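You operate a simulated robot arm through the tools that you are given. There is no shell and no other tool.

Carry out the task below with a simulated two-armed robot. There is one attempt and no reset: what you move stays moved.

## Task
Wipe the red paste off the lower mould half, fit the lid on its pins and close both latches.
Fine: wipe with the blue pad before the lid goes on, and put the pad back. What is to be rubbed or washed off counts as gone when no trace of it is left.

The check looks at the end state, three seconds after you hand in, the way a careful person would. Anything else that was tipped, shoved, dropped, spilled or broken makes it a failure. A push-on lid holds only when it is set on centred and level and pressed home; a screw cap is set on level and turned clockwise until tight.

## Robot
Two 7-joint arms with two-finger parallel grippers on one trunk that stands fixed in place. Base frame: the origin is at the foot of the trunk, x ahead of it, y to its left, z up; the work surface is at about z = 0.736. Lengths are in m, angles in rad, forces in N, time in s.
The left shoulder is at [0.07, 0.187, 1.245], the right one opposite. With the tool pointing down near the work surface each hand reaches from about 0.16 to 0.76 m from the base axis, measured 20 degrees to its own side. Payload 3.91 kg a hand.
The tool frame of a hand sits at the grasp point between the pads (the TCP): z along the fingers, y along the line on which they close. The tips reach 0.03 m beyond it. Largest opening 0.11 m; finger width 0.02, thickness 0.01; the body of the gripper, 0.048 by 0.112 m, starts 0.055 m behind the TCP.
Orientation is told as [roll, pitch, yaw] about the base's x, y, z axes, in that order, counted from this pose: with the fingers straight down and closing along the base's y, the tool's x points along the base's -x, its y along +y and its z along -z.

## Interface
- The arms move only by the tool servo_tool. It takes "left_targets", "right_targets" or both (then of equal length, played together; a hand with none holds still); each is a list of rows, each an object of numbers (a shift or turn left out is 0, a gripper value left out holds the last): "x", "y", "z": the shift along the base's x, y, z in m; "wx", "wy", "wz": the turn, a rotation vector about the base's x, y, z in rad; "jaw": the gripper command, from -1 (shut) to 1 (fully open), values between in proportion. In form: [{"x": .., "y": .., "z": .., "wx": .., "wy": .., "wz": .., "jaw": ..}, ...]. A call has 1 to 20 rows; each row shifts and turns the commanded pose from where the row before left it. Rows are played at 5 a second. More than 0.05 m and 0.15 rad between two rows, or a gripper value outside its range, and nothing of the call is played. Where a pose cannot be reached the arm comes as near as it can. A force on the tool above 40 N (or 10 N above the force at the start of the call, whichever is more), or a blocked arm, ends the call early, and 0.2 s more pass. The fingers move at their own pace (about 0.072 m/s each) and stop on an object; they squeeze with about 43 N. The grip force told is the motor's: it shows also when the fingers shut on nothing. Time passes only in rows, and 0.2 s behind the last, so rows that do not move let the fingers close. The reply holds the time, the measured pose of the TCP, the force on the tool along the base axes, the opening and the grip force, in the units named above and with some noise, with the torque about the TCP (base axes, N m) and any sound that the robot's microphone picked up, and new pictures: "views" is both (left out), scene, wrist or none (wrist: the cameras of the hands that moved).
- Cameras (640 x 400 px; columns grow to the right, rows downward): "scene" is now at [0.1142, -0.0499, 1.4583]; the picture's right is [-0.62, -0.79, -0.00], its down [-0.56, 0.44, -0.70] and it looks along [0.55, -0.43, -0.71] (base axes); focal length 316 px, centre (320, 200). "left" rides on the left gripper at [0.072, -0.017, -0.103] in its tool frame; the picture's right is [0.23, 0.97, 0.00], its down [-0.76, 0.18, -0.62] and it looks along [-0.61, 0.14, 0.78] (tool axes); focal length 222 px, centre (320, 200). "right" rides on the right gripper at [0.072, 0.017, -0.103] in its tool frame; the picture's right is [-0.23, 0.97, 0.00], its down [-0.76, -0.18, -0.62] and it looks along [-0.61, -0.14, 0.78] (tool axes); focal length 222 px, centre (320, 200). There is no depth. A picture from a camera that has moved, and an enlarged one, comes with that camera's place and axes in the base frame and with its lens.
- lift_body(by): slides the trunk up (or, below 0, down) by that many m; the arms and the scene camera ride with it, the base frame stays. It gives what a move gives, with no picture.
- turn_head(pan, tilt): turns the head with the scene camera to pan (to the left, within 1.501 rad either way) and tilt (down, from -0.506 to 1.204), counted from straight ahead of the robot. It gives what a move gives, and a new picture of the scene camera.
- inspect(camera, box): a new picture of the part [left, top, right, bottom] of that camera's present view, enlarged. The clock stands still meanwhile.
- sign_off(): hands the job in; it is judged then, once.

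Places have to be worked out from the pictures, the camera data and where the tool is seen. Open the grippers and draw the arms clear of the work before you hand the job in, unless the task says otherwise.

The tools are called after "Request:" by a JSON object that holds its "name" and its "arguments". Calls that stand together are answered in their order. servo_tool: Moves the arms, as the interface text tells. Its arguments: {"type":"object","properties":{"left_targets":{"type":"array","items":{"type":"object","properties":{"x":{"type":"number"},"y":{"type":"number"},"z":{"type":"number"},"wx":{"type":"number"},"wy":{"type":"number"},"wz":{"type":"number"},"jaw":{"type":"number"}}}},"right_targets":{"type":"array","items":{"type":"object","properties":{"x":{"type":"number"},"y":{"type":"number"},"z":{"type":"number"},"wx":{"type":"number"},"wy":{"type":"number"},"wz":{"type":"number"},"jaw":{"type":"number"}}}},"views":{"type":"string","enum":["both","scene","wrist","none"]}},"required":[]} The other tools are called the same way: lift_body (by) moves the trunk up or down; turn_head (pan, tilt) turns the head that bears the scene camera; inspect (camera, box) takes an enlarged picture of a part of a camera's view; sign_off () hands the job in.

At the start:

```text
time_s: 0.0
left_ee_pos: [0.4549, -0.0301, 1.1926]
left_orientation: [-0.001, -0.001, -0.002]
left_wrist_force: [0.4, -0.4, 0.5]
left_moment: [-0.01, 0.0, -0.03]
left_width: 0.1102
left_grip_force: 0.0
right_ee_pos: [0.3222, -0.4851, 1.1218]
right_orientation: [0.0, 0.0, 0.0]
right_wrist_force: [-0.7, -0.2, 0.8]
right_moment: [0.03, 0.03, 0.01]
right_width: 0.11
right_grip_force: 0.0
trunk travel left (down, up): [-0.75, 0.19]
head pan, tilt (commanded): [-0.663, 0.796]
```

scene: 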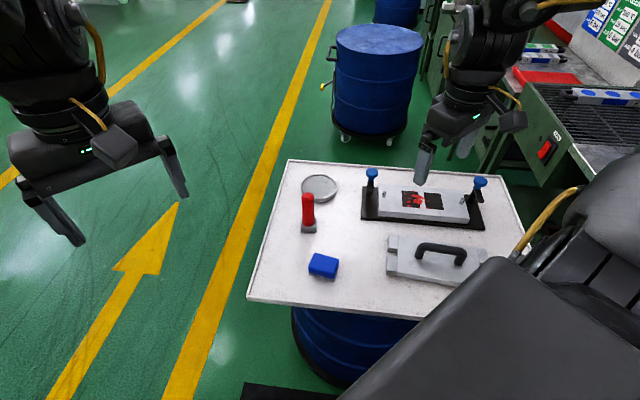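
right: 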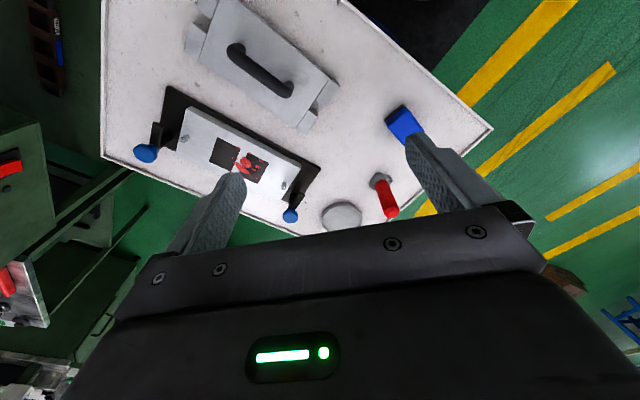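
left: 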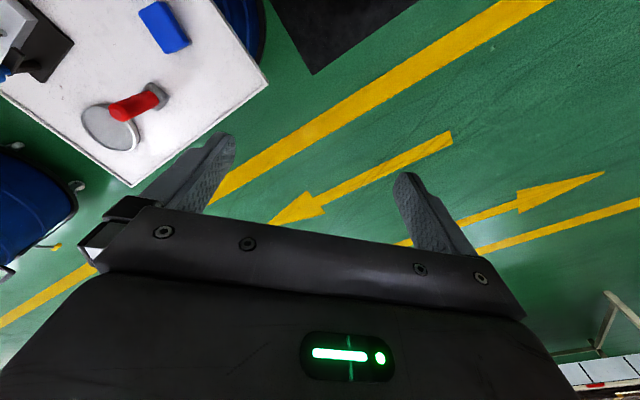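

I start by looking closely at the table: the mould, the lid, the blue pad and the red-handled thing.

Request:
{"name": "inspect", "arguments": {"camera": "scene", "box": [340, 150, 500, 250]}}

Request:
{"name": "inspect", "arguments": {"camera": "scene", "box": [240, 150, 400, 300]}}

Request:
{"name": "inspect", "arguments": {"camera": "right", "box": [100, 0, 500, 250]}}

```text
4.00 times, centred on (420, 200) of scene
camera zoom: at [0.1142, -0.0499, 1.4583], right [-0.62, -0.79, 0.0], down [-0.56, 0.44, -0.7], along [0.55, -0.43, -0.71], focal length 1266 px, centre (-80, 200)
```

zoom: 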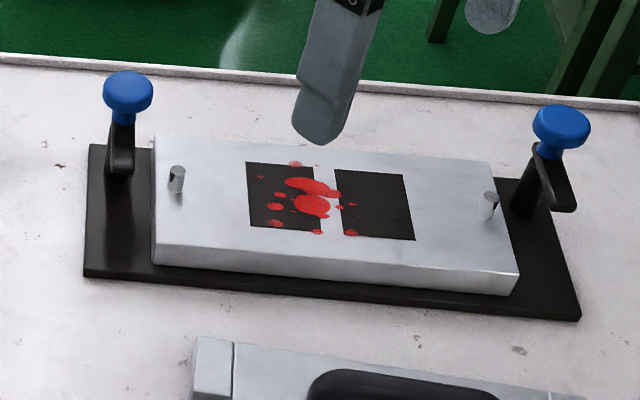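

```text
2.67 times, centred on (320, 225) of scene
camera zoom: at [0.1142, -0.0499, 1.4583], right [-0.62, -0.79, 0.0], down [-0.56, 0.44, -0.7], along [0.55, -0.43, -0.71], focal length 844 px, centre (320, 133)
```

zoom: 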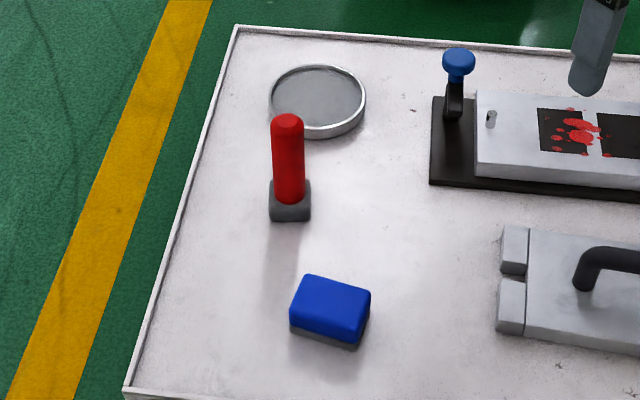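

```text
1.60 times, centred on (300, 125) of right
camera zoom: at [0.2483, -0.469, 1.226], right [0.23, 0.97, 0.0], down [0.76, -0.18, 0.62], along [0.61, -0.14, -0.78], focal length 355 px, centre (352, 320)
```

zoom: 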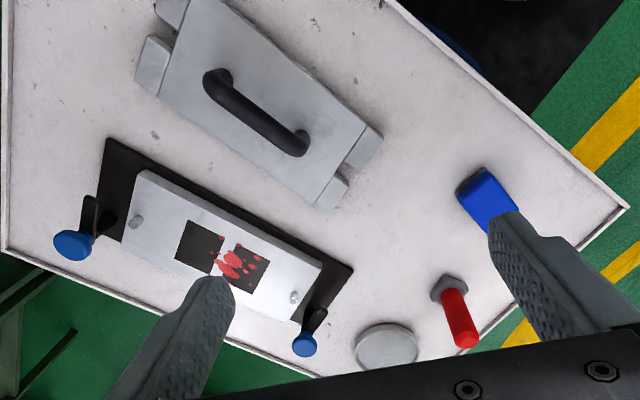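

The mould lies at roughly (0.45, -0.71) turned about 45°, the lid near (0.29, -0.58), the pad near (0.46, -0.33). I look closer at the latches and the lid before moving.

Request:
{"name": "inspect", "arguments": {"camera": "scene", "box": [355, 160, 405, 225]}}

Request:
{"name": "inspect", "arguments": {"camera": "scene", "box": [440, 165, 500, 235]}}

Request:
{"name": "inspect", "arguments": {"camera": "scene", "box": [380, 225, 500, 300]}}

Request:
{"name": "inspect", "arguments": {"camera": "right", "box": [120, 60, 330, 240]}}

Request:
{"name": "inspect", "arguments": {"camera": "right", "box": [170, 0, 350, 140]}}

```text
6.15 times, centred on (380, 192) of scene
camera zoom: at [0.1142, -0.0499, 1.4583], right [-0.62, -0.79, 0.0], down [-0.56, 0.44, -0.7], along [0.55, -0.43, -0.71], focal length 1947 px, centre (-49, 246)
```

zoom: 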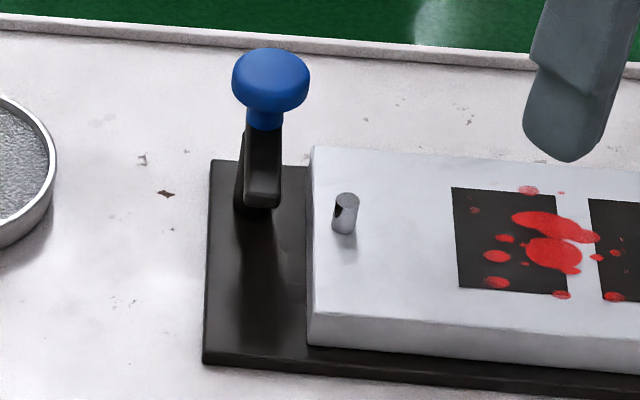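

```text
5.71 times, centred on (470, 200) of scene
camera zoom: at [0.1142, -0.0499, 1.4583], right [-0.62, -0.79, 0.0], down [-0.56, 0.44, -0.7], along [0.55, -0.43, -0.71], focal length 1808 px, centre (-537, 200)
```

zoom: 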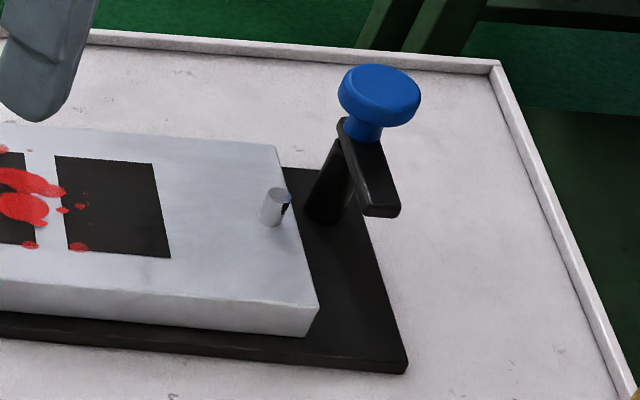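

```text
5.33 times, centred on (440, 262) of scene
camera zoom: at [0.1142, -0.0499, 1.4583], right [-0.62, -0.79, 0.0], down [-0.56, 0.44, -0.7], along [0.55, -0.43, -0.71], focal length 1687 px, centre (-320, -133)
```

zoom: 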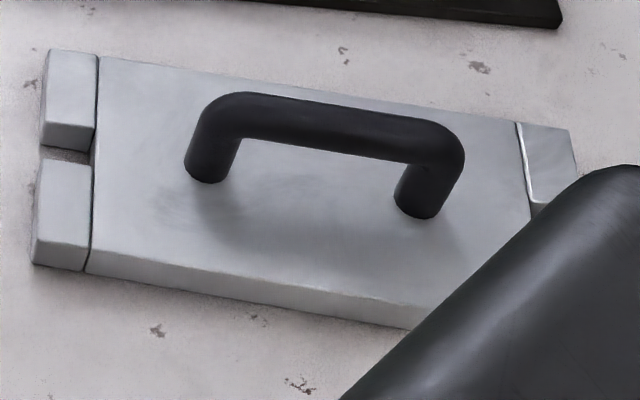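

```text
2.22 times, centred on (225, 150) of right
camera zoom: at [0.2483, -0.469, 1.226], right [0.23, 0.97, 0.0], down [0.76, -0.18, 0.62], along [0.61, -0.14, -0.78], focal length 494 px, centre (531, 311)
```

zoom: 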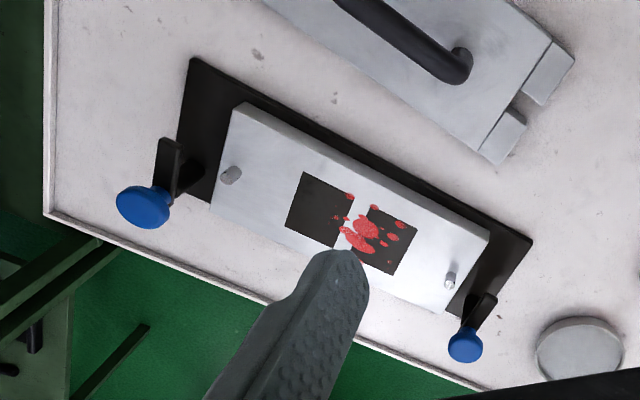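

```text
2.86 times, centred on (260, 70) of right
camera zoom: at [0.2483, -0.469, 1.226], right [0.23, 0.97, 0.0], down [0.76, -0.18, 0.62], along [0.61, -0.14, -0.78], focal length 635 px, centre (491, 571)
```

zoom: 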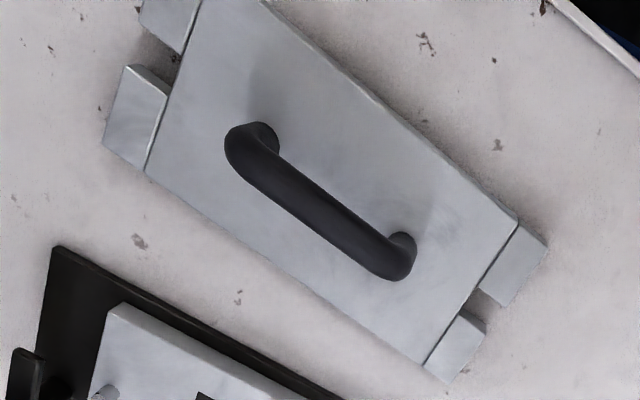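

The latches look like posts with a horizontal swing bar and a blue knob, but I need a closer view. I lower the right hand's camera toward the mould, staying well above everything.

Request:
{"name": "servo_tool", "arguments": {"right_targets": [{"x": 0.02, "y": -0.025, "z": -0.03}, {"x": 0.02, "y": -0.025, "z": -0.03}, {"x": 0.02, "y": -0.025, "z": -0.03}, {"x": 0.0, "y": -0.0, "z": -0.02}], "views": "wrist"}}

```text
time_s: 1.0
left_ee_pos: [0.4563, -0.0298, 1.1897]
left_orientation: [0.002, -0.001, 0.0]
left_wrist_force: [-0.7, -0.1, -0.5]
left_moment: [-0.02, -0.02, 0.02]
left_width: 0.11
left_grip_force: 0.1
right_ee_pos: [0.3815, -0.5601, 1.0075]
right_orientation: [0.001, 0.001, 0.0]
right_wrist_force: [0.2, -0.5, 0.0]
right_moment: [0.0, 0.01, 0.02]
right_width: 0.11
right_grip_force: 0.0
trunk travel left (down, up): [-0.75, 0.19]
head pan, tilt (commanded): [-0.663, 0.796]
camera right: at [0.309, -0.5443, 1.1113], right [0.23, 0.97, 0.0], down [0.76, -0.18, 0.62], along [0.61, -0.14, -0.78], focal length 222 px, centre (320, 200)
```

right: 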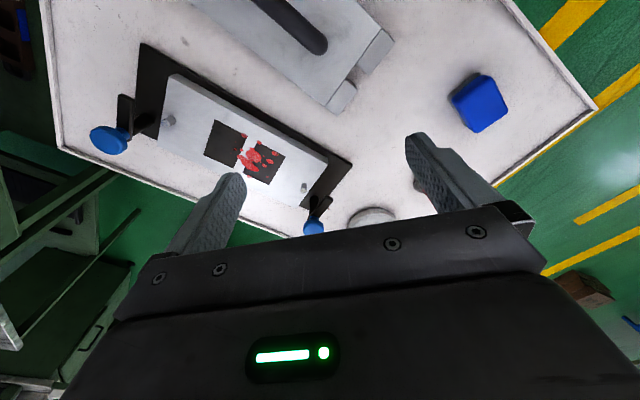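

Request:
{"name": "inspect", "arguments": {"camera": "right", "box": [80, 40, 360, 240]}}

Request:
{"name": "inspect", "arguments": {"camera": "right", "box": [270, 150, 360, 240]}}

Request:
{"name": "inspect", "arguments": {"camera": "right", "box": [80, 70, 200, 170]}}

```text
2.00 times, centred on (220, 140) of right
camera zoom: at [0.309, -0.5443, 1.1113], right [0.23, 0.97, 0.0], down [0.76, -0.18, 0.62], along [0.61, -0.14, -0.78], focal length 444 px, centre (520, 320)
```

zoom: 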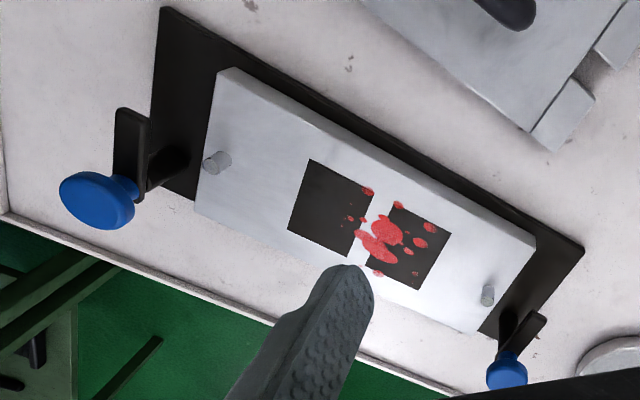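

```text
4.44 times, centred on (315, 195) of right
camera zoom: at [0.309, -0.5443, 1.1113], right [0.23, 0.97, 0.0], down [0.76, -0.18, 0.62], along [0.61, -0.14, -0.78], focal length 987 px, centre (342, 222)
```

zoom: 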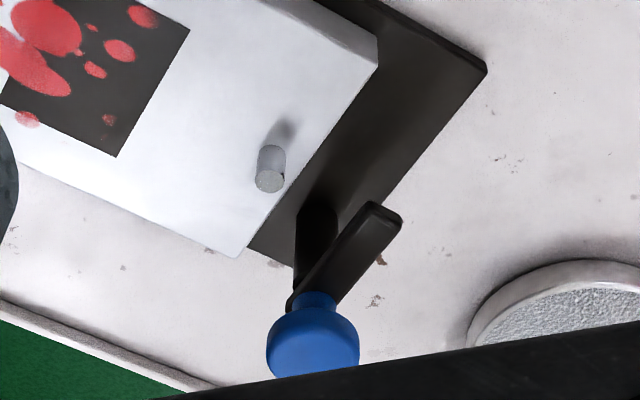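

```text
4.00 times, centred on (140, 120) of right
camera zoom: at [0.309, -0.5443, 1.1113], right [0.23, 0.97, 0.0], down [0.76, -0.18, 0.62], along [0.61, -0.14, -0.78], focal length 888 px, centre (1040, 520)
```

zoom: 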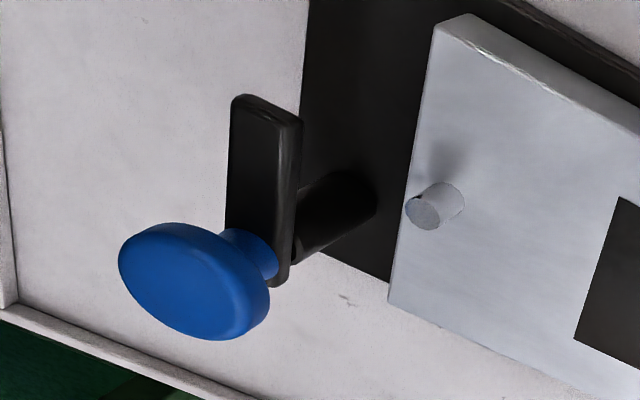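

The latches are vertical posts with swing bars on top (now pointing toward the robot) and must be swung 90° over the lid's ends. Next I take a closer look at the pad and lid from this view.

Request:
{"name": "inspect", "arguments": {"camera": "right", "box": [430, 50, 530, 150]}}

Request:
{"name": "inspect", "arguments": {"camera": "scene", "box": [290, 180, 350, 290]}}

Request:
{"name": "inspect", "arguments": {"camera": "scene", "box": [390, 180, 450, 220]}}

```text
4.00 times, centred on (480, 100) of right
camera zoom: at [0.309, -0.5443, 1.1113], right [0.23, 0.97, 0.0], down [0.76, -0.18, 0.62], along [0.61, -0.14, -0.78], focal length 888 px, centre (-320, 600)
```

zoom: 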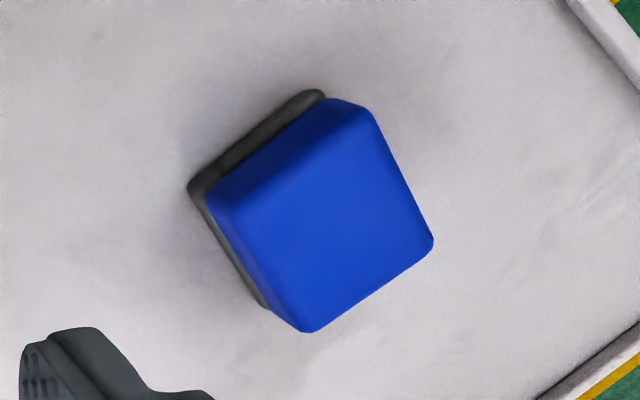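

```text
3.64 times, centred on (320, 235) of scene
camera zoom: at [0.1142, -0.0505, 1.4583], right [-0.62, -0.79, 0.0], down [-0.56, 0.44, -0.7], along [0.55, -0.43, -0.72], focal length 1150 px, centre (320, 73)
```

zoom: 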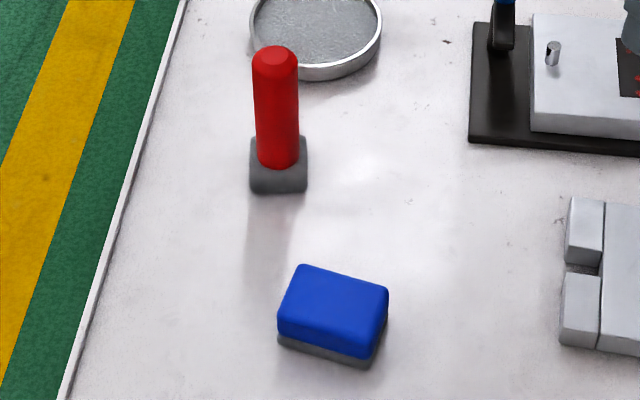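

```text
10.00 times, centred on (420, 200) of scene
camera zoom: at [0.1142, -0.0505, 1.4583], right [-0.62, -0.79, 0.0], down [-0.56, 0.44, -0.7], along [0.55, -0.43, -0.72], focal length 3164 px, centre (-680, 200)
```

zoom: 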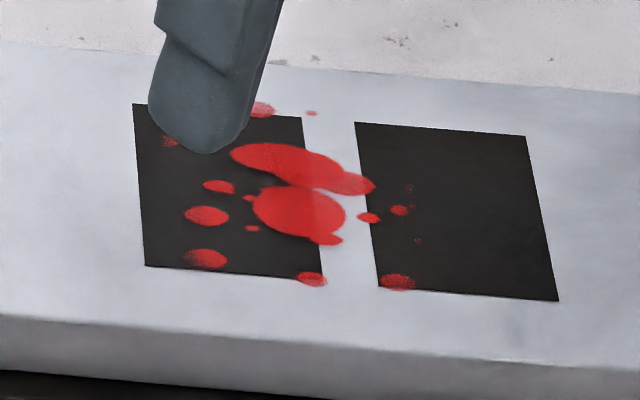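

The pad (about 0.066 × 0.049 × 0.037, felt base, blue top at z≈0.773) sits at about (0.460, -0.332), long axis about 31° from x. I move the right hand above it, turning the jaws to close across the short side.

Request:
{"name": "servo_tool", "arguments": {"right_targets": [{"x": 0.013, "y": 0.038, "wz": 0.09, "jaw": 1}, {"x": 0.013, "y": 0.038, "wz": 0.09}, {"x": 0.013, "y": 0.038, "wz": 0.09}, {"x": 0.013, "y": 0.038, "wz": 0.09}, {"x": 0.013, "y": 0.038, "wz": 0.09}, {"x": 0.0135, "y": 0.0386, "wz": 0.09}, {"z": -0.04}, {"z": -0.04}, {"z": -0.02}, {}], "views": "both"}}

```text
time_s: 3.2
left_ee_pos: [0.4557, -0.0295, 1.1891]
left_orientation: [0.001, -0.001, 0.0]
left_wrist_force: [-0.1, -0.1, -0.8]
left_moment: [0.0, 0.03, -0.02]
left_width: 0.11
left_grip_force: 0.0
right_ee_pos: [0.4618, -0.3312, 0.9092]
right_orientation: [0.0, 0.0, 0.542]
right_wrist_force: [0.5, -0.9, 0.1]
right_moment: [-0.01, -0.01, -0.01]
right_width: 0.11
right_grip_force: 0.0
trunk travel left (down, up): [-0.75, 0.19]
head pan, tilt (commanded): [-0.663, 0.796]
camera scene: at [0.1139, -0.0501, 1.4583], right [-0.62, -0.79, 0.0], down [-0.56, 0.44, -0.7], along [0.55, -0.43, -0.71], focal length 316 px, centre (320, 200)
camera right: at [0.3886, -0.3549, 1.0115], right [-0.31, 0.95, 0.0], down [0.74, 0.24, 0.62], along [0.59, 0.19, -0.78], focal length 222 px, centre (320, 200)
```

scene: 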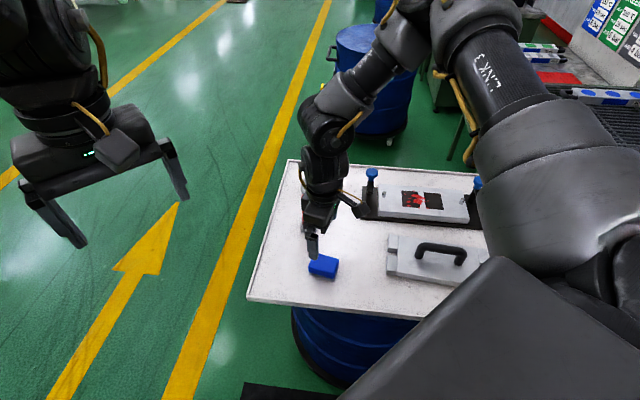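
right: 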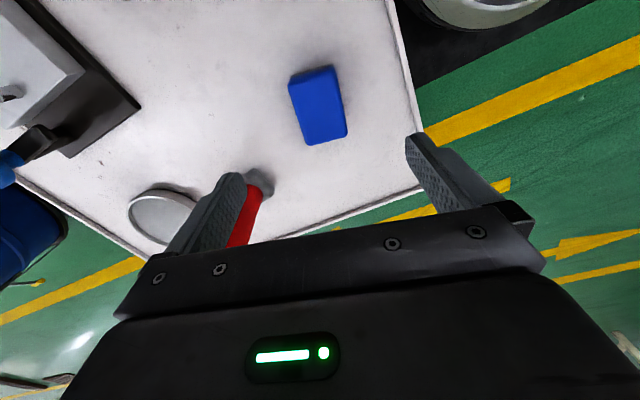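

Request:
{"name": "inspect", "arguments": {"camera": "right", "box": [260, 40, 380, 160]}}

Request:
{"name": "inspect", "arguments": {"camera": "scene", "box": [280, 180, 360, 290]}}

```text
3.33 times, centred on (320, 100) of right
camera zoom: at [0.3886, -0.3549, 1.0115], right [-0.31, 0.95, 0.0], down [0.74, 0.24, 0.62], along [0.59, 0.19, -0.78], focal length 740 px, centre (320, 533)
```

zoom: 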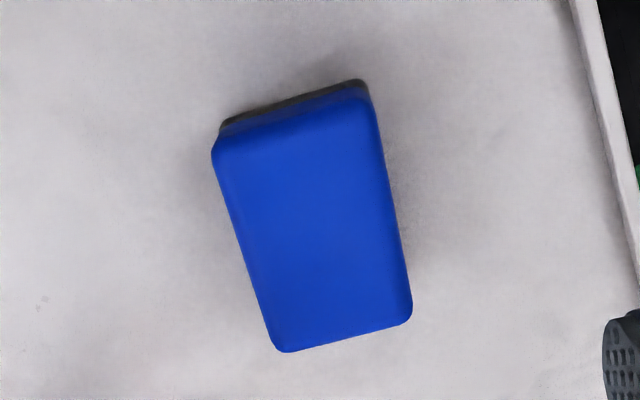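

```text
3.64 times, centred on (320, 235) of scene
camera zoom: at [0.1139, -0.0501, 1.4583], right [-0.62, -0.79, 0.0], down [-0.56, 0.44, -0.7], along [0.55, -0.43, -0.71], focal length 1150 px, centre (320, 73)
```

zoom: 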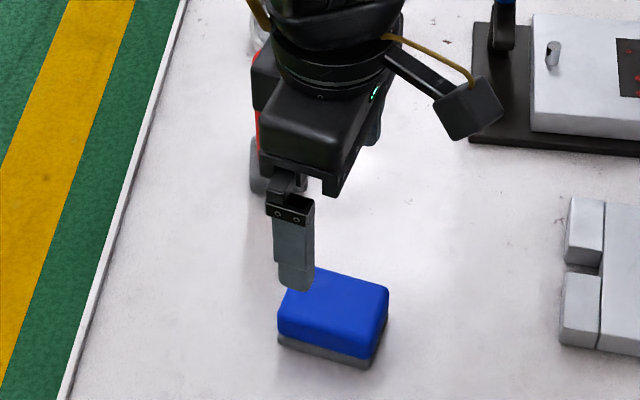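

The pad's centre works out at (0.457, -0.333) with its long axis at about 32.5°. I shift slightly, turn a touch, and go down so that the tips stop about 8 mm above the table.

Request:
{"name": "servo_tool", "arguments": {"right_targets": [{"x": -0.004, "y": -0.002, "wz": 0.025}, {"z": -0.04}, {"z": -0.04}, {"z": -0.03}, {"z": -0.015}, {"z": -0.01}, {}], "views": "both"}}

```text
time_s: 4.8
left_ee_pos: [0.4568, -0.0293, 1.1903]
left_orientation: [0.0, 0.0, -0.001]
left_wrist_force: [0.7, 0.0, -0.4]
left_moment: [0.02, -0.01, -0.03]
left_width: 0.1103
left_grip_force: 0.3
right_ee_pos: [0.433, -0.3736, 0.865]
right_orientation: [0.001, -0.002, 0.563]
right_wrist_force: [0.3, -0.4, 0.6]
right_moment: [-0.02, -0.01, 0.0]
right_width: 0.1101
right_grip_force: 0.0
right hand out of reach, approached as far as the arm can: row 2, 3, 4, 5, 6
trunk travel left (down, up): [-0.75, 0.19]
head pan, tilt (commanded): [-0.663, 0.796]
camera scene: at [0.1143, -0.0497, 1.4583], right [-0.62, -0.79, 0.0], down [-0.56, 0.44, -0.7], along [0.55, -0.43, -0.71], focal length 316 px, centre (320, 200)
camera right: at [0.3613, -0.3988, 0.9683], right [-0.33, 0.94, 0.0], down [0.74, 0.26, 0.62], along [0.59, 0.21, -0.78], focal length 222 px, centre (320, 200)
```

scene: 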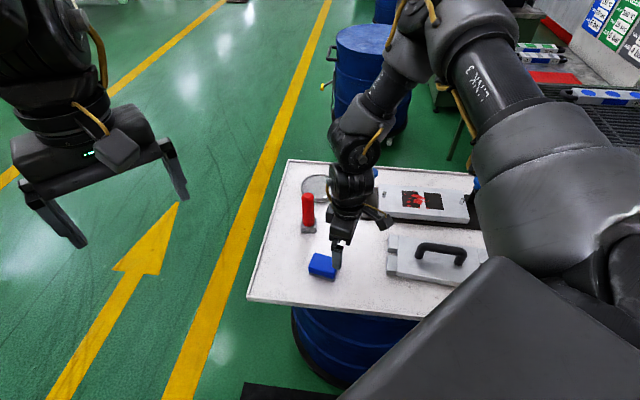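
right: 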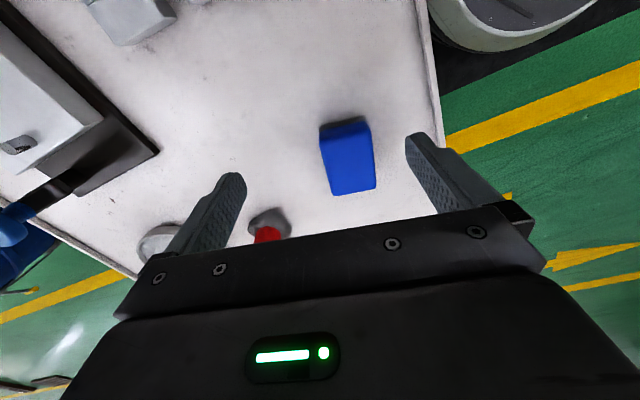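

The pose near the table is out of reach with the trunk this high, so I raise the right hand first, swing the left hand off to the left, and then will lower the trunk.

Request:
{"name": "servo_tool", "arguments": {"right_targets": [{"z": 0.04}, {"z": 0.04}, {"z": 0.04}, {"z": 0.04}, {"z": 0.04}, {"z": 0.04}, {}], "left_targets": [{"y": 0.04}, {"y": 0.04}, {"y": 0.04}, {"y": 0.04}, {"y": 0.04}, {"y": 0.04}, {}], "views": "scene"}}

```text
time_s: 6.4
left_ee_pos: [0.4349, 0.1804, 1.1817]
left_orientation: [-0.001, 0.001, 0.003]
left_wrist_force: [0.0, -0.1, -0.9]
left_moment: [0.02, 0.0, 0.01]
left_width: 0.11
left_grip_force: 0.0
left hand out of reach, approached as far as the arm can: row 5, 6
right_ee_pos: [0.4334, -0.3737, 1.1052]
right_orientation: [0.0, 0.0, 0.564]
right_wrist_force: [-0.1, -0.8, 0.5]
right_moment: [0.04, -0.04, -0.02]
right_width: 0.1099
right_grip_force: 0.1
trunk travel left (down, up): [-0.75, 0.19]
head pan, tilt (commanded): [-0.663, 0.796]
camera scene: at [0.115, -0.05, 1.4582], right [-0.62, -0.79, 0.0], down [-0.56, 0.44, -0.7], along [0.55, -0.43, -0.72], focal length 316 px, centre (320, 200)
```

scene: 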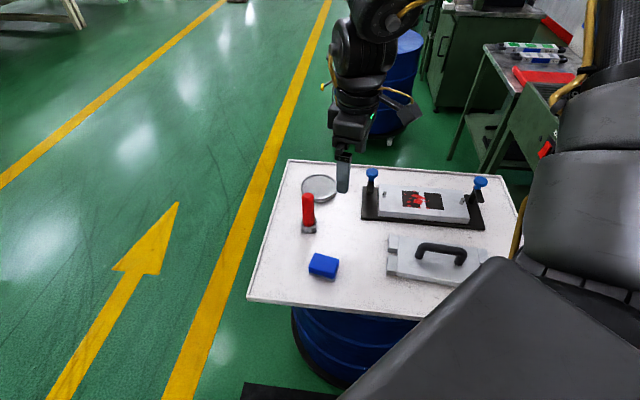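

The right hand is now at z≈1.105, clear of the table. I lower the trunk by 0.25 m.

Request:
{"name": "lift_body", "arguments": {"by": -0.25}}

```text
time_s: 9.0
left_ee_pos: [0.4342, 0.18, 0.9314]
left_orientation: [0.0, 0.0, 0.003]
left_wrist_force: [-0.1, -0.2, 0.2]
left_moment: [0.01, 0.02, -0.04]
left_width: 0.11
left_grip_force: 0.0
right_ee_pos: [0.4321, -0.3709, 0.8564]
right_orientation: [0.002, 0.001, 0.567]
right_wrist_force: [0.0, -0.6, 0.7]
right_moment: [0.01, -0.01, 0.01]
right_width: 0.11
right_grip_force: 0.0
trunk travel left (down, up): [-0.5, 0.44]
head pan, tilt (commanded): [-0.663, 0.796]
```

Trunk is down and the hand is at z≈0.857. I centre over the pad and go partway down, then check.

Request:
{"name": "servo_tool", "arguments": {"right_targets": [{"x": 0.0125, "y": 0.02}, {"x": 0.012, "y": 0.0195}, {"z": -0.025}, {}], "views": "both"}}

```text
time_s: 10.0
left_ee_pos: [0.434, 0.1815, 0.9331]
left_orientation: [0.0, -0.001, 0.004]
left_wrist_force: [0.2, 0.4, 0.7]
left_moment: [-0.03, 0.0, -0.02]
left_width: 0.1101
left_grip_force: 0.0
right_ee_pos: [0.4559, -0.334, 0.8314]
right_orientation: [0.0, 0.002, 0.565]
right_wrist_force: [-0.3, -1.0, 1.3]
right_moment: [-0.02, 0.02, 0.0]
right_width: 0.1102
right_grip_force: 0.1
trunk travel left (down, up): [-0.5, 0.44]
head pan, tilt (commanded): [-0.663, 0.796]
camera scene: at [0.1136, -0.049, 1.2084], right [-0.62, -0.79, 0.0], down [-0.56, 0.44, -0.7], along [0.55, -0.43, -0.71], focal length 316 px, centre (320, 200)
camera right: at [0.3843, -0.3588, 0.9343], right [-0.33, 0.94, 0.0], down [0.74, 0.26, 0.62], along [0.59, 0.21, -0.78], focal length 222 px, centre (320, 200)
```

scene: 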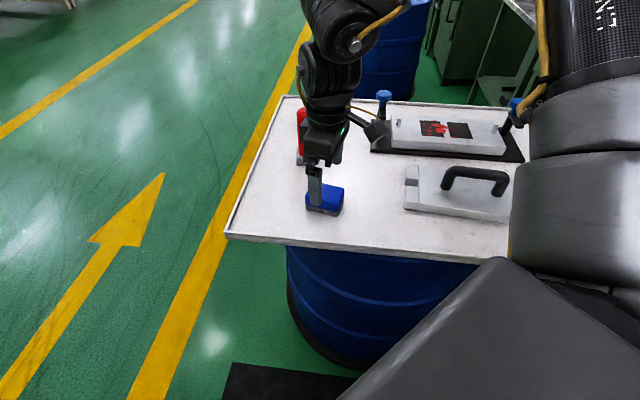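
right: 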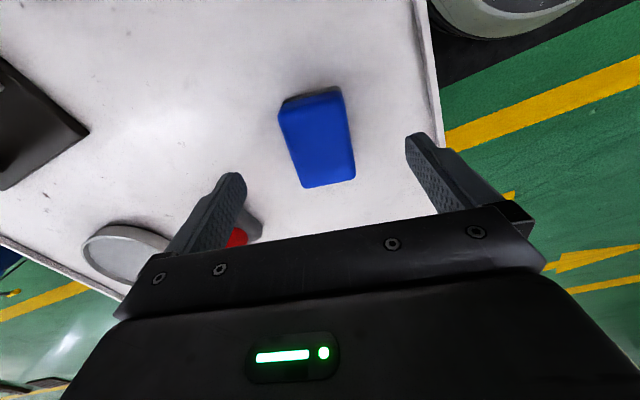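

The pad's top centre projects where the grasp point should be (col 320, row ~142). I descend to z≈0.774.

Request:
{"name": "servo_tool", "arguments": {"right_targets": [{"z": -0.025}, {"z": -0.02}, {"z": -0.012}, {}], "views": "wrist"}}

```text
time_s: 11.0
left_ee_pos: [0.4337, 0.1812, 0.9316]
left_orientation: [0.003, 0.0, 0.004]
left_wrist_force: [0.4, -0.4, 0.9]
left_moment: [0.04, 0.02, 0.01]
left_width: 0.1102
left_grip_force: 0.0
right_ee_pos: [0.4567, -0.3336, 0.7749]
right_orientation: [0.002, 0.0, 0.564]
right_wrist_force: [-0.5, -0.8, 0.2]
right_moment: [0.01, 0.0, -0.05]
right_width: 0.1099
right_grip_force: 0.1
trunk travel left (down, up): [-0.5, 0.44]
head pan, tilt (commanded): [-0.663, 0.796]
camera right: at [0.3846, -0.359, 0.8778], right [-0.33, 0.94, 0.0], down [0.74, 0.26, 0.62], along [0.59, 0.21, -0.78], focal length 222 px, centre (320, 200)
```

right: 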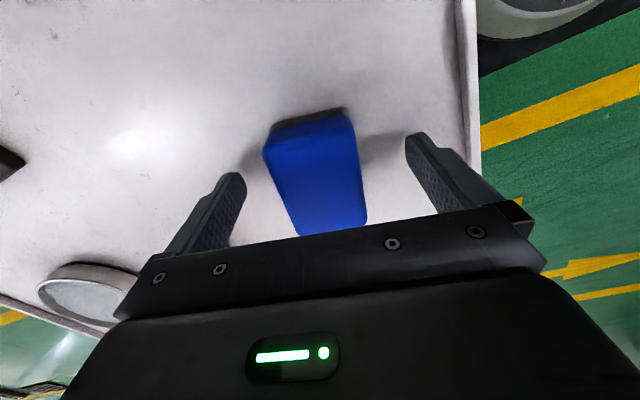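

The pad is between the fingers. I close the jaws, waiting for them to settle.

Request:
{"name": "servo_tool", "arguments": {"right_targets": [{"jaw": -1}, {}, {}, {}, {}], "views": "wrist"}}

```text
time_s: 12.2
left_ee_pos: [0.4352, 0.181, 0.932]
left_orientation: [0.001, -0.001, 0.003]
left_wrist_force: [0.6, -0.3, 0.1]
left_moment: [-0.01, 0.02, 0.02]
left_width: 0.11
left_grip_force: 0.1
right_ee_pos: [0.4578, -0.3342, 0.7738]
right_orientation: [0.0, 0.001, 0.566]
right_wrist_force: [-0.5, 0.0, 0.0]
right_moment: [0.01, 0.04, 0.06]
right_width: 0.0494
right_grip_force: 43.0
trunk travel left (down, up): [-0.5, 0.44]
head pan, tilt (commanded): [-0.663, 0.796]
camera right: at [0.3846, -0.3591, 0.8778], right [-0.33, 0.94, 0.0], down [0.74, 0.26, 0.62], along [0.59, 0.21, -0.78], focal length 222 px, centre (320, 200)
```

right: 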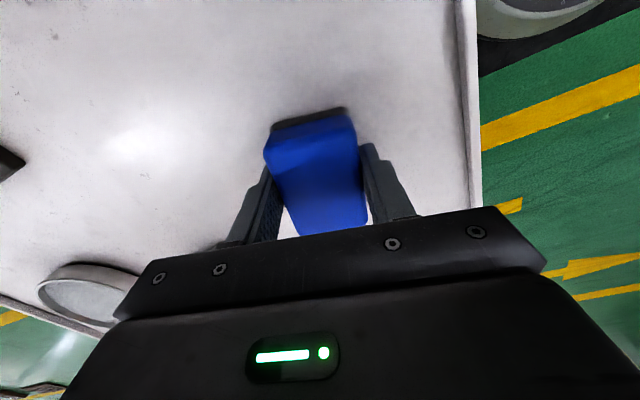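

Gripped at 0.049 m. I lift it clear and carry it over to the mould, turning 0.23 rad to line the pad up with the mould.

Request:
{"name": "servo_tool", "arguments": {"right_targets": [{"z": 0.03}, {"z": 0.045}, {"z": 0.045}, {"y": -0.04, "wz": 0.03}, {"y": -0.042, "wz": 0.03}, {"y": -0.042, "wz": 0.03}, {"y": -0.042, "wz": 0.03}, {"y": -0.042, "wz": 0.03}, {"y": -0.042, "wz": 0.03}, {"y": -0.042, "wz": 0.03}, {"y": -0.042, "wz": 0.02}, {"y": -0.042}, {}], "views": "both"}}

```text
time_s: 15.0
left_ee_pos: [0.435, 0.182, 0.9312]
left_orientation: [0.0, -0.001, 0.003]
left_wrist_force: [-0.2, 0.9, -0.6]
left_moment: [0.01, 0.01, 0.04]
left_width: 0.1103
left_grip_force: 0.0
right_ee_pos: [0.4563, -0.7108, 0.8957]
right_orientation: [-0.002, -0.001, 0.796]
right_wrist_force: [-0.4, -0.5, -0.1]
right_moment: [-0.02, 0.02, 0.0]
right_width: 0.0496
right_grip_force: 42.4
trunk travel left (down, up): [-0.5, 0.44]
head pan, tilt (commanded): [-0.663, 0.796]
camera scene: at [0.1136, -0.0491, 1.2084], right [-0.62, -0.79, 0.0], down [-0.56, 0.44, -0.7], along [0.55, -0.43, -0.71], focal length 316 px, centre (320, 200)
camera right: at [0.3916, -0.7514, 0.9992], right [-0.54, 0.84, 0.0], down [0.66, 0.42, 0.62], along [0.53, 0.33, -0.78], focal length 222 px, centre (320, 200)
```

scene: 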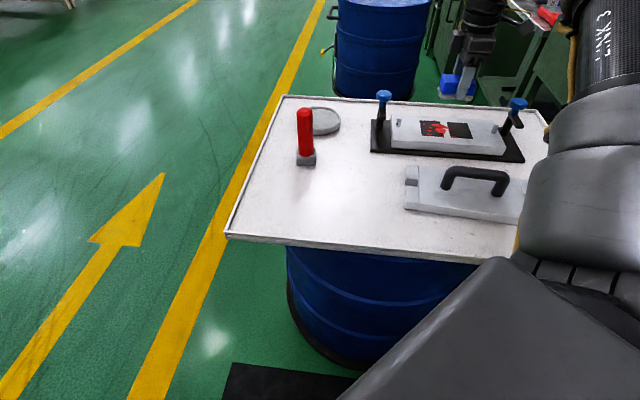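
right: 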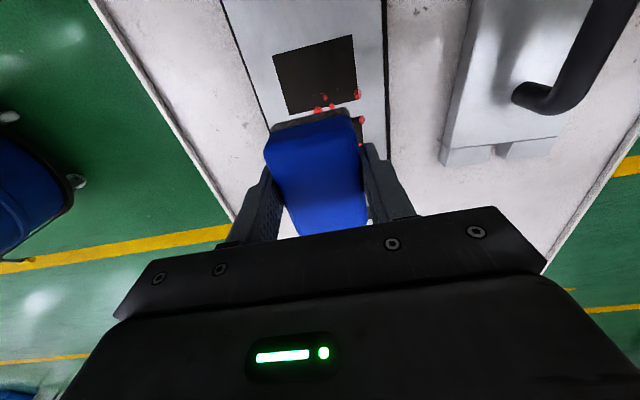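

The pad is over the mould's middle, with reach to spare. I lower it to just above the block (contact expected at TCP z≈0.806) and watch the force.

Request:
{"name": "servo_tool", "arguments": {"right_targets": [{"x": 0.008, "y": 0.009, "z": -0.03}, {"z": -0.03}, {"z": -0.02}, {"z": -0.004}, {}], "views": "both"}}

```text
time_s: 16.2
left_ee_pos: [0.4348, 0.1808, 0.9317]
left_orientation: [0.0, 0.0, 0.004]
left_wrist_force: [0.5, 0.6, 0.6]
left_moment: [-0.02, -0.02, -0.03]
left_width: 0.1099
left_grip_force: 0.0
right_ee_pos: [0.4656, -0.7009, 0.8099]
right_orientation: [-0.001, 0.001, 0.793]
right_wrist_force: [0.1, 0.3, -1.2]
right_moment: [-0.01, 0.0, 0.04]
right_width: 0.0493
right_grip_force: 43.4
trunk travel left (down, up): [-0.5, 0.44]
head pan, tilt (commanded): [-0.663, 0.796]
camera scene: at [0.1144, -0.0499, 1.2083], right [-0.62, -0.79, 0.0], down [-0.56, 0.44, -0.7], along [0.55, -0.43, -0.71], focal length 316 px, centre (320, 200)
camera right: at [0.3998, -0.7412, 0.9131], right [-0.54, 0.84, 0.0], down [0.66, 0.42, 0.62], along [0.53, 0.33, -0.78], focal length 222 px, centre (320, 200)
```

scene: 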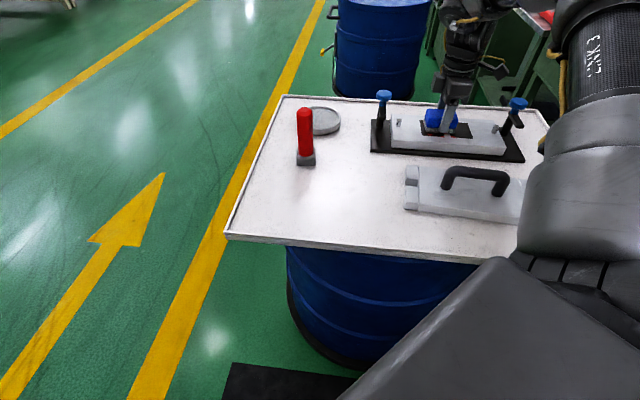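
right: 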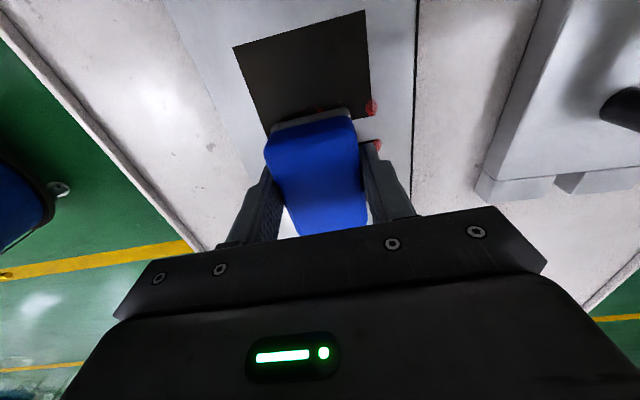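

Request:
{"name": "servo_tool", "arguments": {"right_targets": [{"z": -0.002}, {"z": -0.001}, {"z": -0.001}, {}], "views": "none"}}

Request:
{"name": "inspect", "arguments": {"camera": "scene", "box": [370, 80, 540, 170]}}

```text
time_s: 17.2
left_ee_pos: [0.4336, 0.1812, 0.9334]
left_orientation: [0.0, -0.002, 0.003]
left_wrist_force: [0.4, -0.2, 0.0]
left_moment: [0.01, -0.04, 0.02]
left_width: 0.11
left_grip_force: 0.1
right_ee_pos: [0.4637, -0.6996, 0.8092]
right_orientation: [-0.005, -0.001, 0.793]
right_wrist_force: [3.1, -13.8, 23.6]
right_moment: [-0.05, 0.23, 0.1]
right_width: 0.0497
right_grip_force: 42.9
trunk travel left (down, up): [-0.5, 0.44]
head pan, tilt (commanded): [-0.663, 0.796]
```

```text
3.76 times, centred on (455, 125) of scene
camera zoom: at [0.1126, -0.0484, 1.2088], right [-0.62, -0.79, 0.0], down [-0.56, 0.44, -0.7], along [0.55, -0.43, -0.71], focal length 1191 px, centre (-188, 482)
```

zoom: 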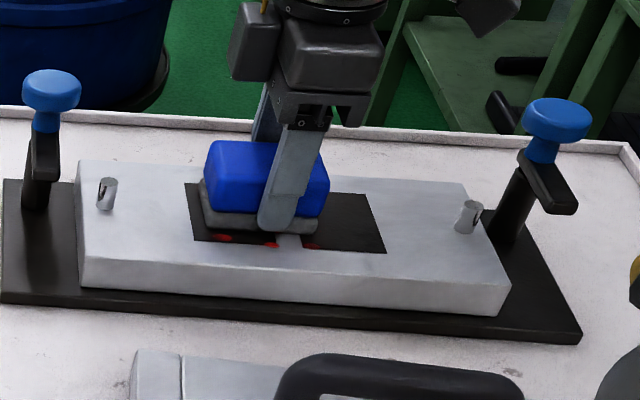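

Contact: 24 N at z≈0.809, more than needed. I ease off by 2 mm to press lightly, then read the force again.

Request:
{"name": "servo_tool", "arguments": {"right_targets": [{"z": 0.0022}, {}], "views": "none"}}

```text
time_s: 17.8
left_ee_pos: [0.4338, 0.1821, 0.9318]
left_orientation: [0.001, -0.001, 0.005]
left_wrist_force: [0.4, 0.9, 0.2]
left_moment: [-0.02, 0.01, 0.02]
left_width: 0.1098
left_grip_force: 0.0
right_ee_pos: [0.4651, -0.6995, 0.81]
right_orientation: [-0.002, -0.001, 0.797]
right_wrist_force: [1.7, -6.4, 11.9]
right_moment: [-0.35, -0.27, -0.04]
right_width: 0.0495
right_grip_force: 42.8
trunk travel left (down, up): [-0.5, 0.44]
head pan, tilt (commanded): [-0.663, 0.796]
```

About 12 N now — good for wiping. First stroke: toward the robot and then back across the mould.

Request:
{"name": "servo_tool", "arguments": {"right_targets": [{"x": -0.01, "y": 0.0098}, {"x": -0.01, "y": 0.0098}, {"x": -0.01, "y": 0.0098}, {"x": 0.01, "y": -0.0098}, {"x": 0.01, "y": -0.0098}, {"x": 0.01, "y": -0.0098}, {"x": 0.01, "y": -0.0098}, {"x": 0.01, "y": -0.0098}, {"x": 0.01, "y": -0.0098}], "views": "both"}}

```text
time_s: 19.8
left_ee_pos: [0.4353, 0.1816, 0.932]
left_orientation: [0.001, 0.0, 0.003]
left_wrist_force: [0.6, -0.4, -0.2]
left_moment: [-0.01, 0.0, -0.02]
left_width: 0.1102
left_grip_force: 0.0
right_ee_pos: [0.4931, -0.7296, 0.8092]
right_orientation: [-0.002, 0.0, 0.796]
right_wrist_force: [-1.2, 1.9, 2.1]
right_moment: [0.14, -0.05, 0.06]
right_width: 0.0496
right_grip_force: 43.2
trunk travel left (down, up): [-0.5, 0.44]
head pan, tilt (commanded): [-0.663, 0.796]
camera scene: at [0.1139, -0.0491, 1.2083], right [-0.62, -0.79, 0.0], down [-0.56, 0.44, -0.7], along [0.55, -0.43, -0.71], focal length 316 px, centre (320, 200)
camera right: at [0.429, -0.7704, 0.913], right [-0.54, 0.84, 0.0], down [0.66, 0.42, 0.62], along [0.53, 0.33, -0.78], focal length 222 px, centre (320, 200)
```

scene: 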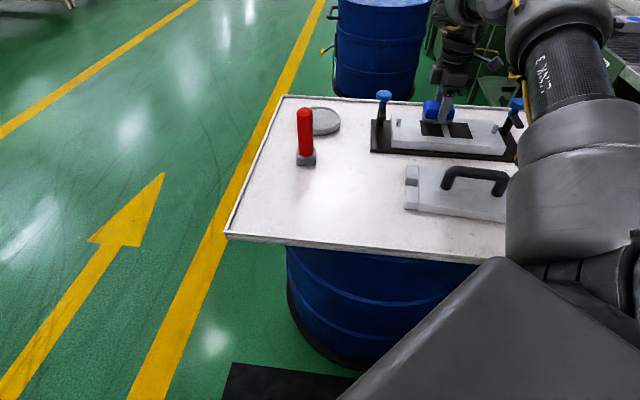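
right: 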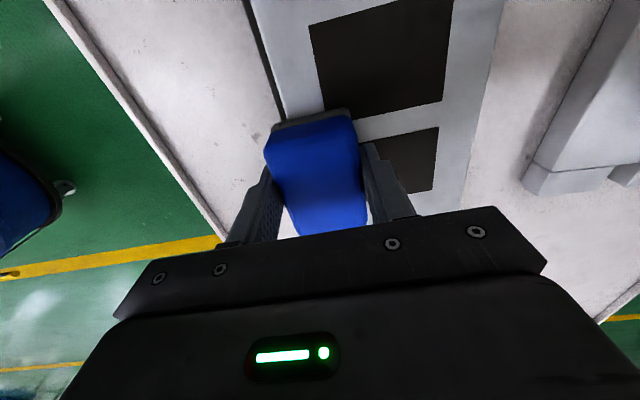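

The wiped band looks clean. I zoom in for traces.

Request:
{"name": "inspect", "arguments": {"camera": "right", "box": [270, 0, 510, 200]}}

Request:
{"name": "inspect", "arguments": {"camera": "scene", "box": [385, 95, 515, 165]}}

```text
2.00 times, centred on (390, 100) of right
camera zoom: at [0.429, -0.7704, 0.913], right [-0.54, 0.84, 0.0], down [0.66, 0.42, 0.62], along [0.53, 0.33, -0.78], focal length 444 px, centre (180, 400)
```

zoom: 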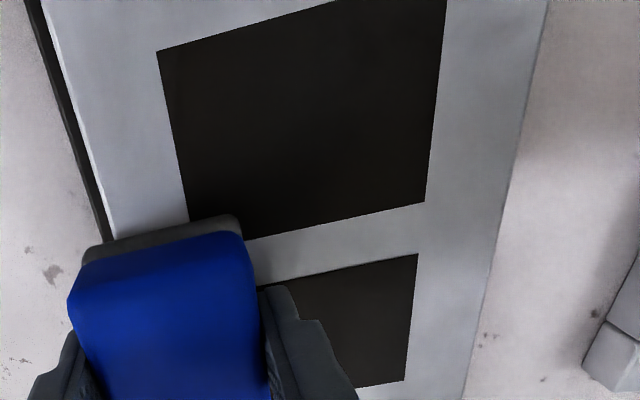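

```text
4.92 times, centred on (450, 130) of scene
camera zoom: at [0.1139, -0.0491, 1.2083], right [-0.62, -0.79, 0.0], down [-0.56, 0.44, -0.7], along [0.55, -0.43, -0.71], focal length 1558 px, centre (-320, 545)
```

zoom: 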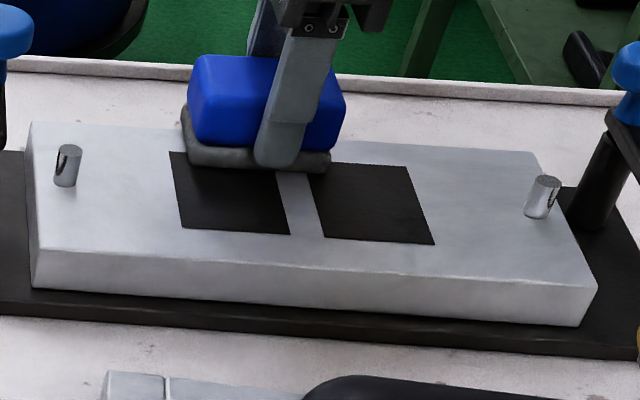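

It already looks clean, but I wipe the neighbouring bands too (a bit toward each end) with slightly more pressure to be thorough.

Request:
{"name": "servo_tool", "arguments": {"right_targets": [{"x": 0.01, "y": 0.01, "z": -0.001}, {"x": 0.0096, "y": 0.01}, {"x": -0.01, "y": 0.0098}, {"x": -0.01, "y": 0.0098}, {"x": -0.01, "y": 0.0098}, {"x": -0.01, "y": 0.0098}, {"x": -0.01, "y": 0.0098}, {"x": -0.01, "y": 0.0098}, {"x": -0.013, "y": -0.013}, {"x": -0.013, "y": -0.013}, {"x": -0.0126, "y": -0.013}, {"x": 0.01, "y": -0.0098}, {"x": 0.01, "y": -0.0098}, {"x": 0.01, "y": -0.0098}, {"x": 0.01, "y": -0.0098}, {"x": 0.01, "y": -0.0098}, {"x": 0.01, "y": -0.0098}], "views": "both"}}

```text
time_s: 23.4
left_ee_pos: [0.4338, 0.1821, 0.9322]
left_orientation: [-0.003, -0.002, 0.002]
left_wrist_force: [-0.4, 0.4, -0.4]
left_moment: [0.0, 0.0, 0.02]
left_width: 0.1099
left_grip_force: 0.1
right_ee_pos: [0.476, -0.7487, 0.8095]
right_orientation: [-0.002, -0.001, 0.794]
right_wrist_force: [-4.8, 6.5, 8.7]
right_moment: [0.15, 0.28, -0.04]
right_width: 0.0493
right_grip_force: 43.0
trunk travel left (down, up): [-0.5, 0.44]
head pan, tilt (commanded): [-0.663, 0.796]
camera scene: at [0.1127, -0.0477, 1.2086], right [-0.62, -0.79, 0.0], down [-0.56, 0.44, -0.7], along [0.55, -0.43, -0.71], focal length 316 px, centre (320, 200)
camera right: at [0.4102, -0.7889, 0.9129], right [-0.54, 0.84, 0.0], down [0.66, 0.42, 0.62], along [0.53, 0.33, -0.78], focal length 222 px, centre (320, 200)
```

scene: 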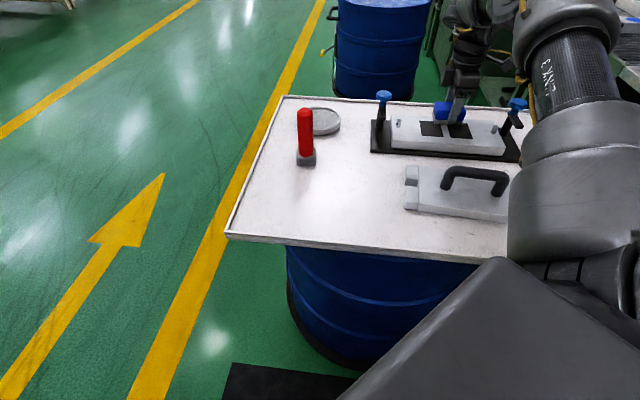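
right: 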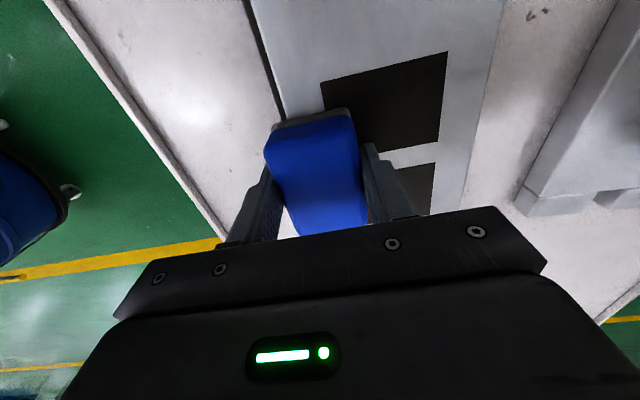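

One more return stroke through the middle, then I lift off and look at the whole block.

Request:
{"name": "servo_tool", "arguments": {"right_targets": [{"x": 0.007, "y": 0.007}, {"x": -0.01, "y": 0.0098}, {"x": -0.01, "y": 0.0098}, {"x": -0.01, "y": 0.0098}, {"x": -0.01, "y": 0.0098}, {"x": -0.01, "y": 0.0098}, {"x": -0.01, "y": 0.0098}, {"z": 0.03}, {"z": 0.04}, {"z": 0.04}, {}], "views": "both"}}

```text
time_s: 25.8
left_ee_pos: [0.4354, 0.1807, 0.9321]
left_orientation: [0.001, -0.001, 0.001]
left_wrist_force: [0.2, -0.1, 0.2]
left_moment: [0.02, 0.01, -0.03]
left_width: 0.1097
left_grip_force: 0.0
right_ee_pos: [0.4229, -0.6849, 0.9187]
right_orientation: [0.001, -0.002, 0.795]
right_wrist_force: [0.5, -0.1, -0.6]
right_moment: [0.01, -0.04, -0.02]
right_width: 0.0496
right_grip_force: 42.5
trunk travel left (down, up): [-0.5, 0.44]
head pan, tilt (commanded): [-0.663, 0.796]
camera scene: at [0.1143, -0.0506, 1.2082], right [-0.62, -0.79, 0.0], down [-0.56, 0.44, -0.7], along [0.55, -0.43, -0.72], focal length 316 px, centre (320, 200)
camera right: at [0.3578, -0.7249, 1.0222], right [-0.54, 0.84, 0.0], down [0.66, 0.42, 0.62], along [0.53, 0.34, -0.78], focal length 222 px, centre (320, 200)
```

scene: 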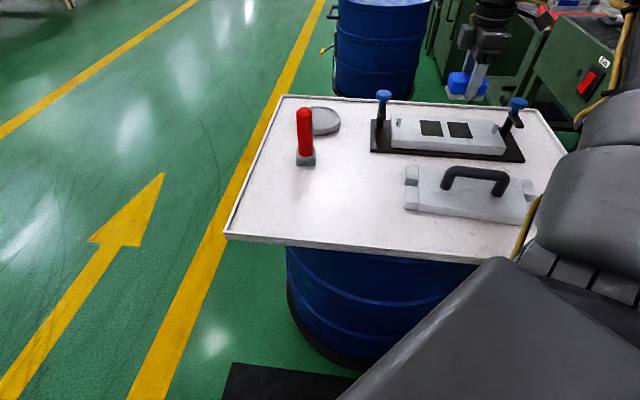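
right: 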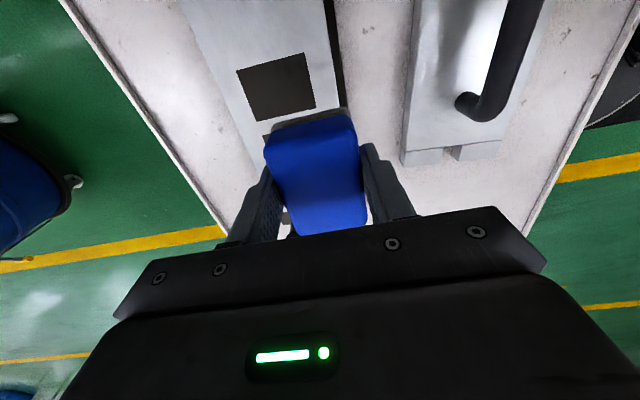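

Request:
{"name": "inspect", "arguments": {"camera": "scene", "box": [410, 105, 490, 155]}}

Request:
{"name": "inspect", "arguments": {"camera": "scene", "box": [365, 80, 535, 170]}}

```text
8.00 times, centred on (450, 130) of scene
camera zoom: at [0.1143, -0.0506, 1.2082], right [-0.62, -0.79, 0.0], down [-0.56, 0.44, -0.7], along [0.55, -0.43, -0.72], focal length 2531 px, centre (-720, 760)
```

zoom: 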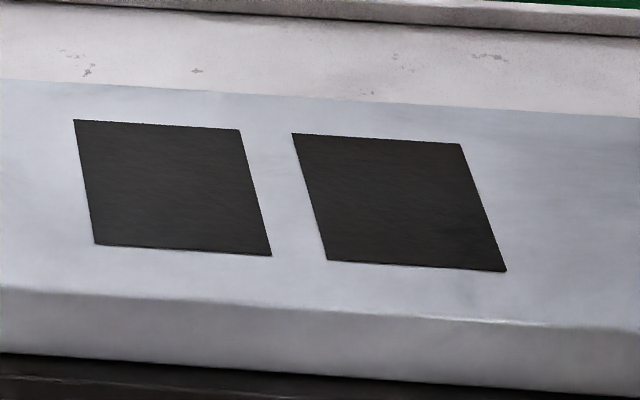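

```text
3.76 times, centred on (450, 125) of scene
camera zoom: at [0.1143, -0.0506, 1.2082], right [-0.62, -0.79, 0.0], down [-0.56, 0.44, -0.7], along [0.55, -0.43, -0.72], focal length 1191 px, centre (-169, 482)
```

zoom: 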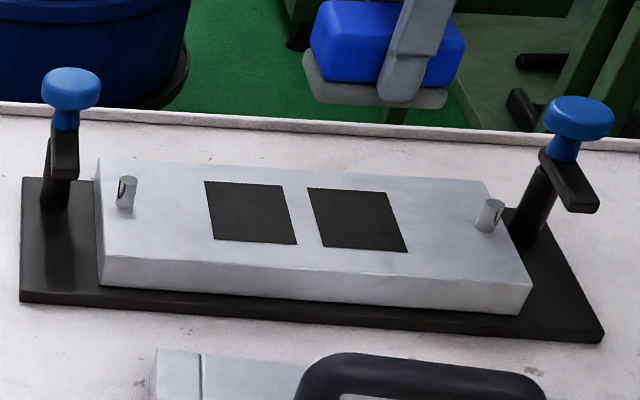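

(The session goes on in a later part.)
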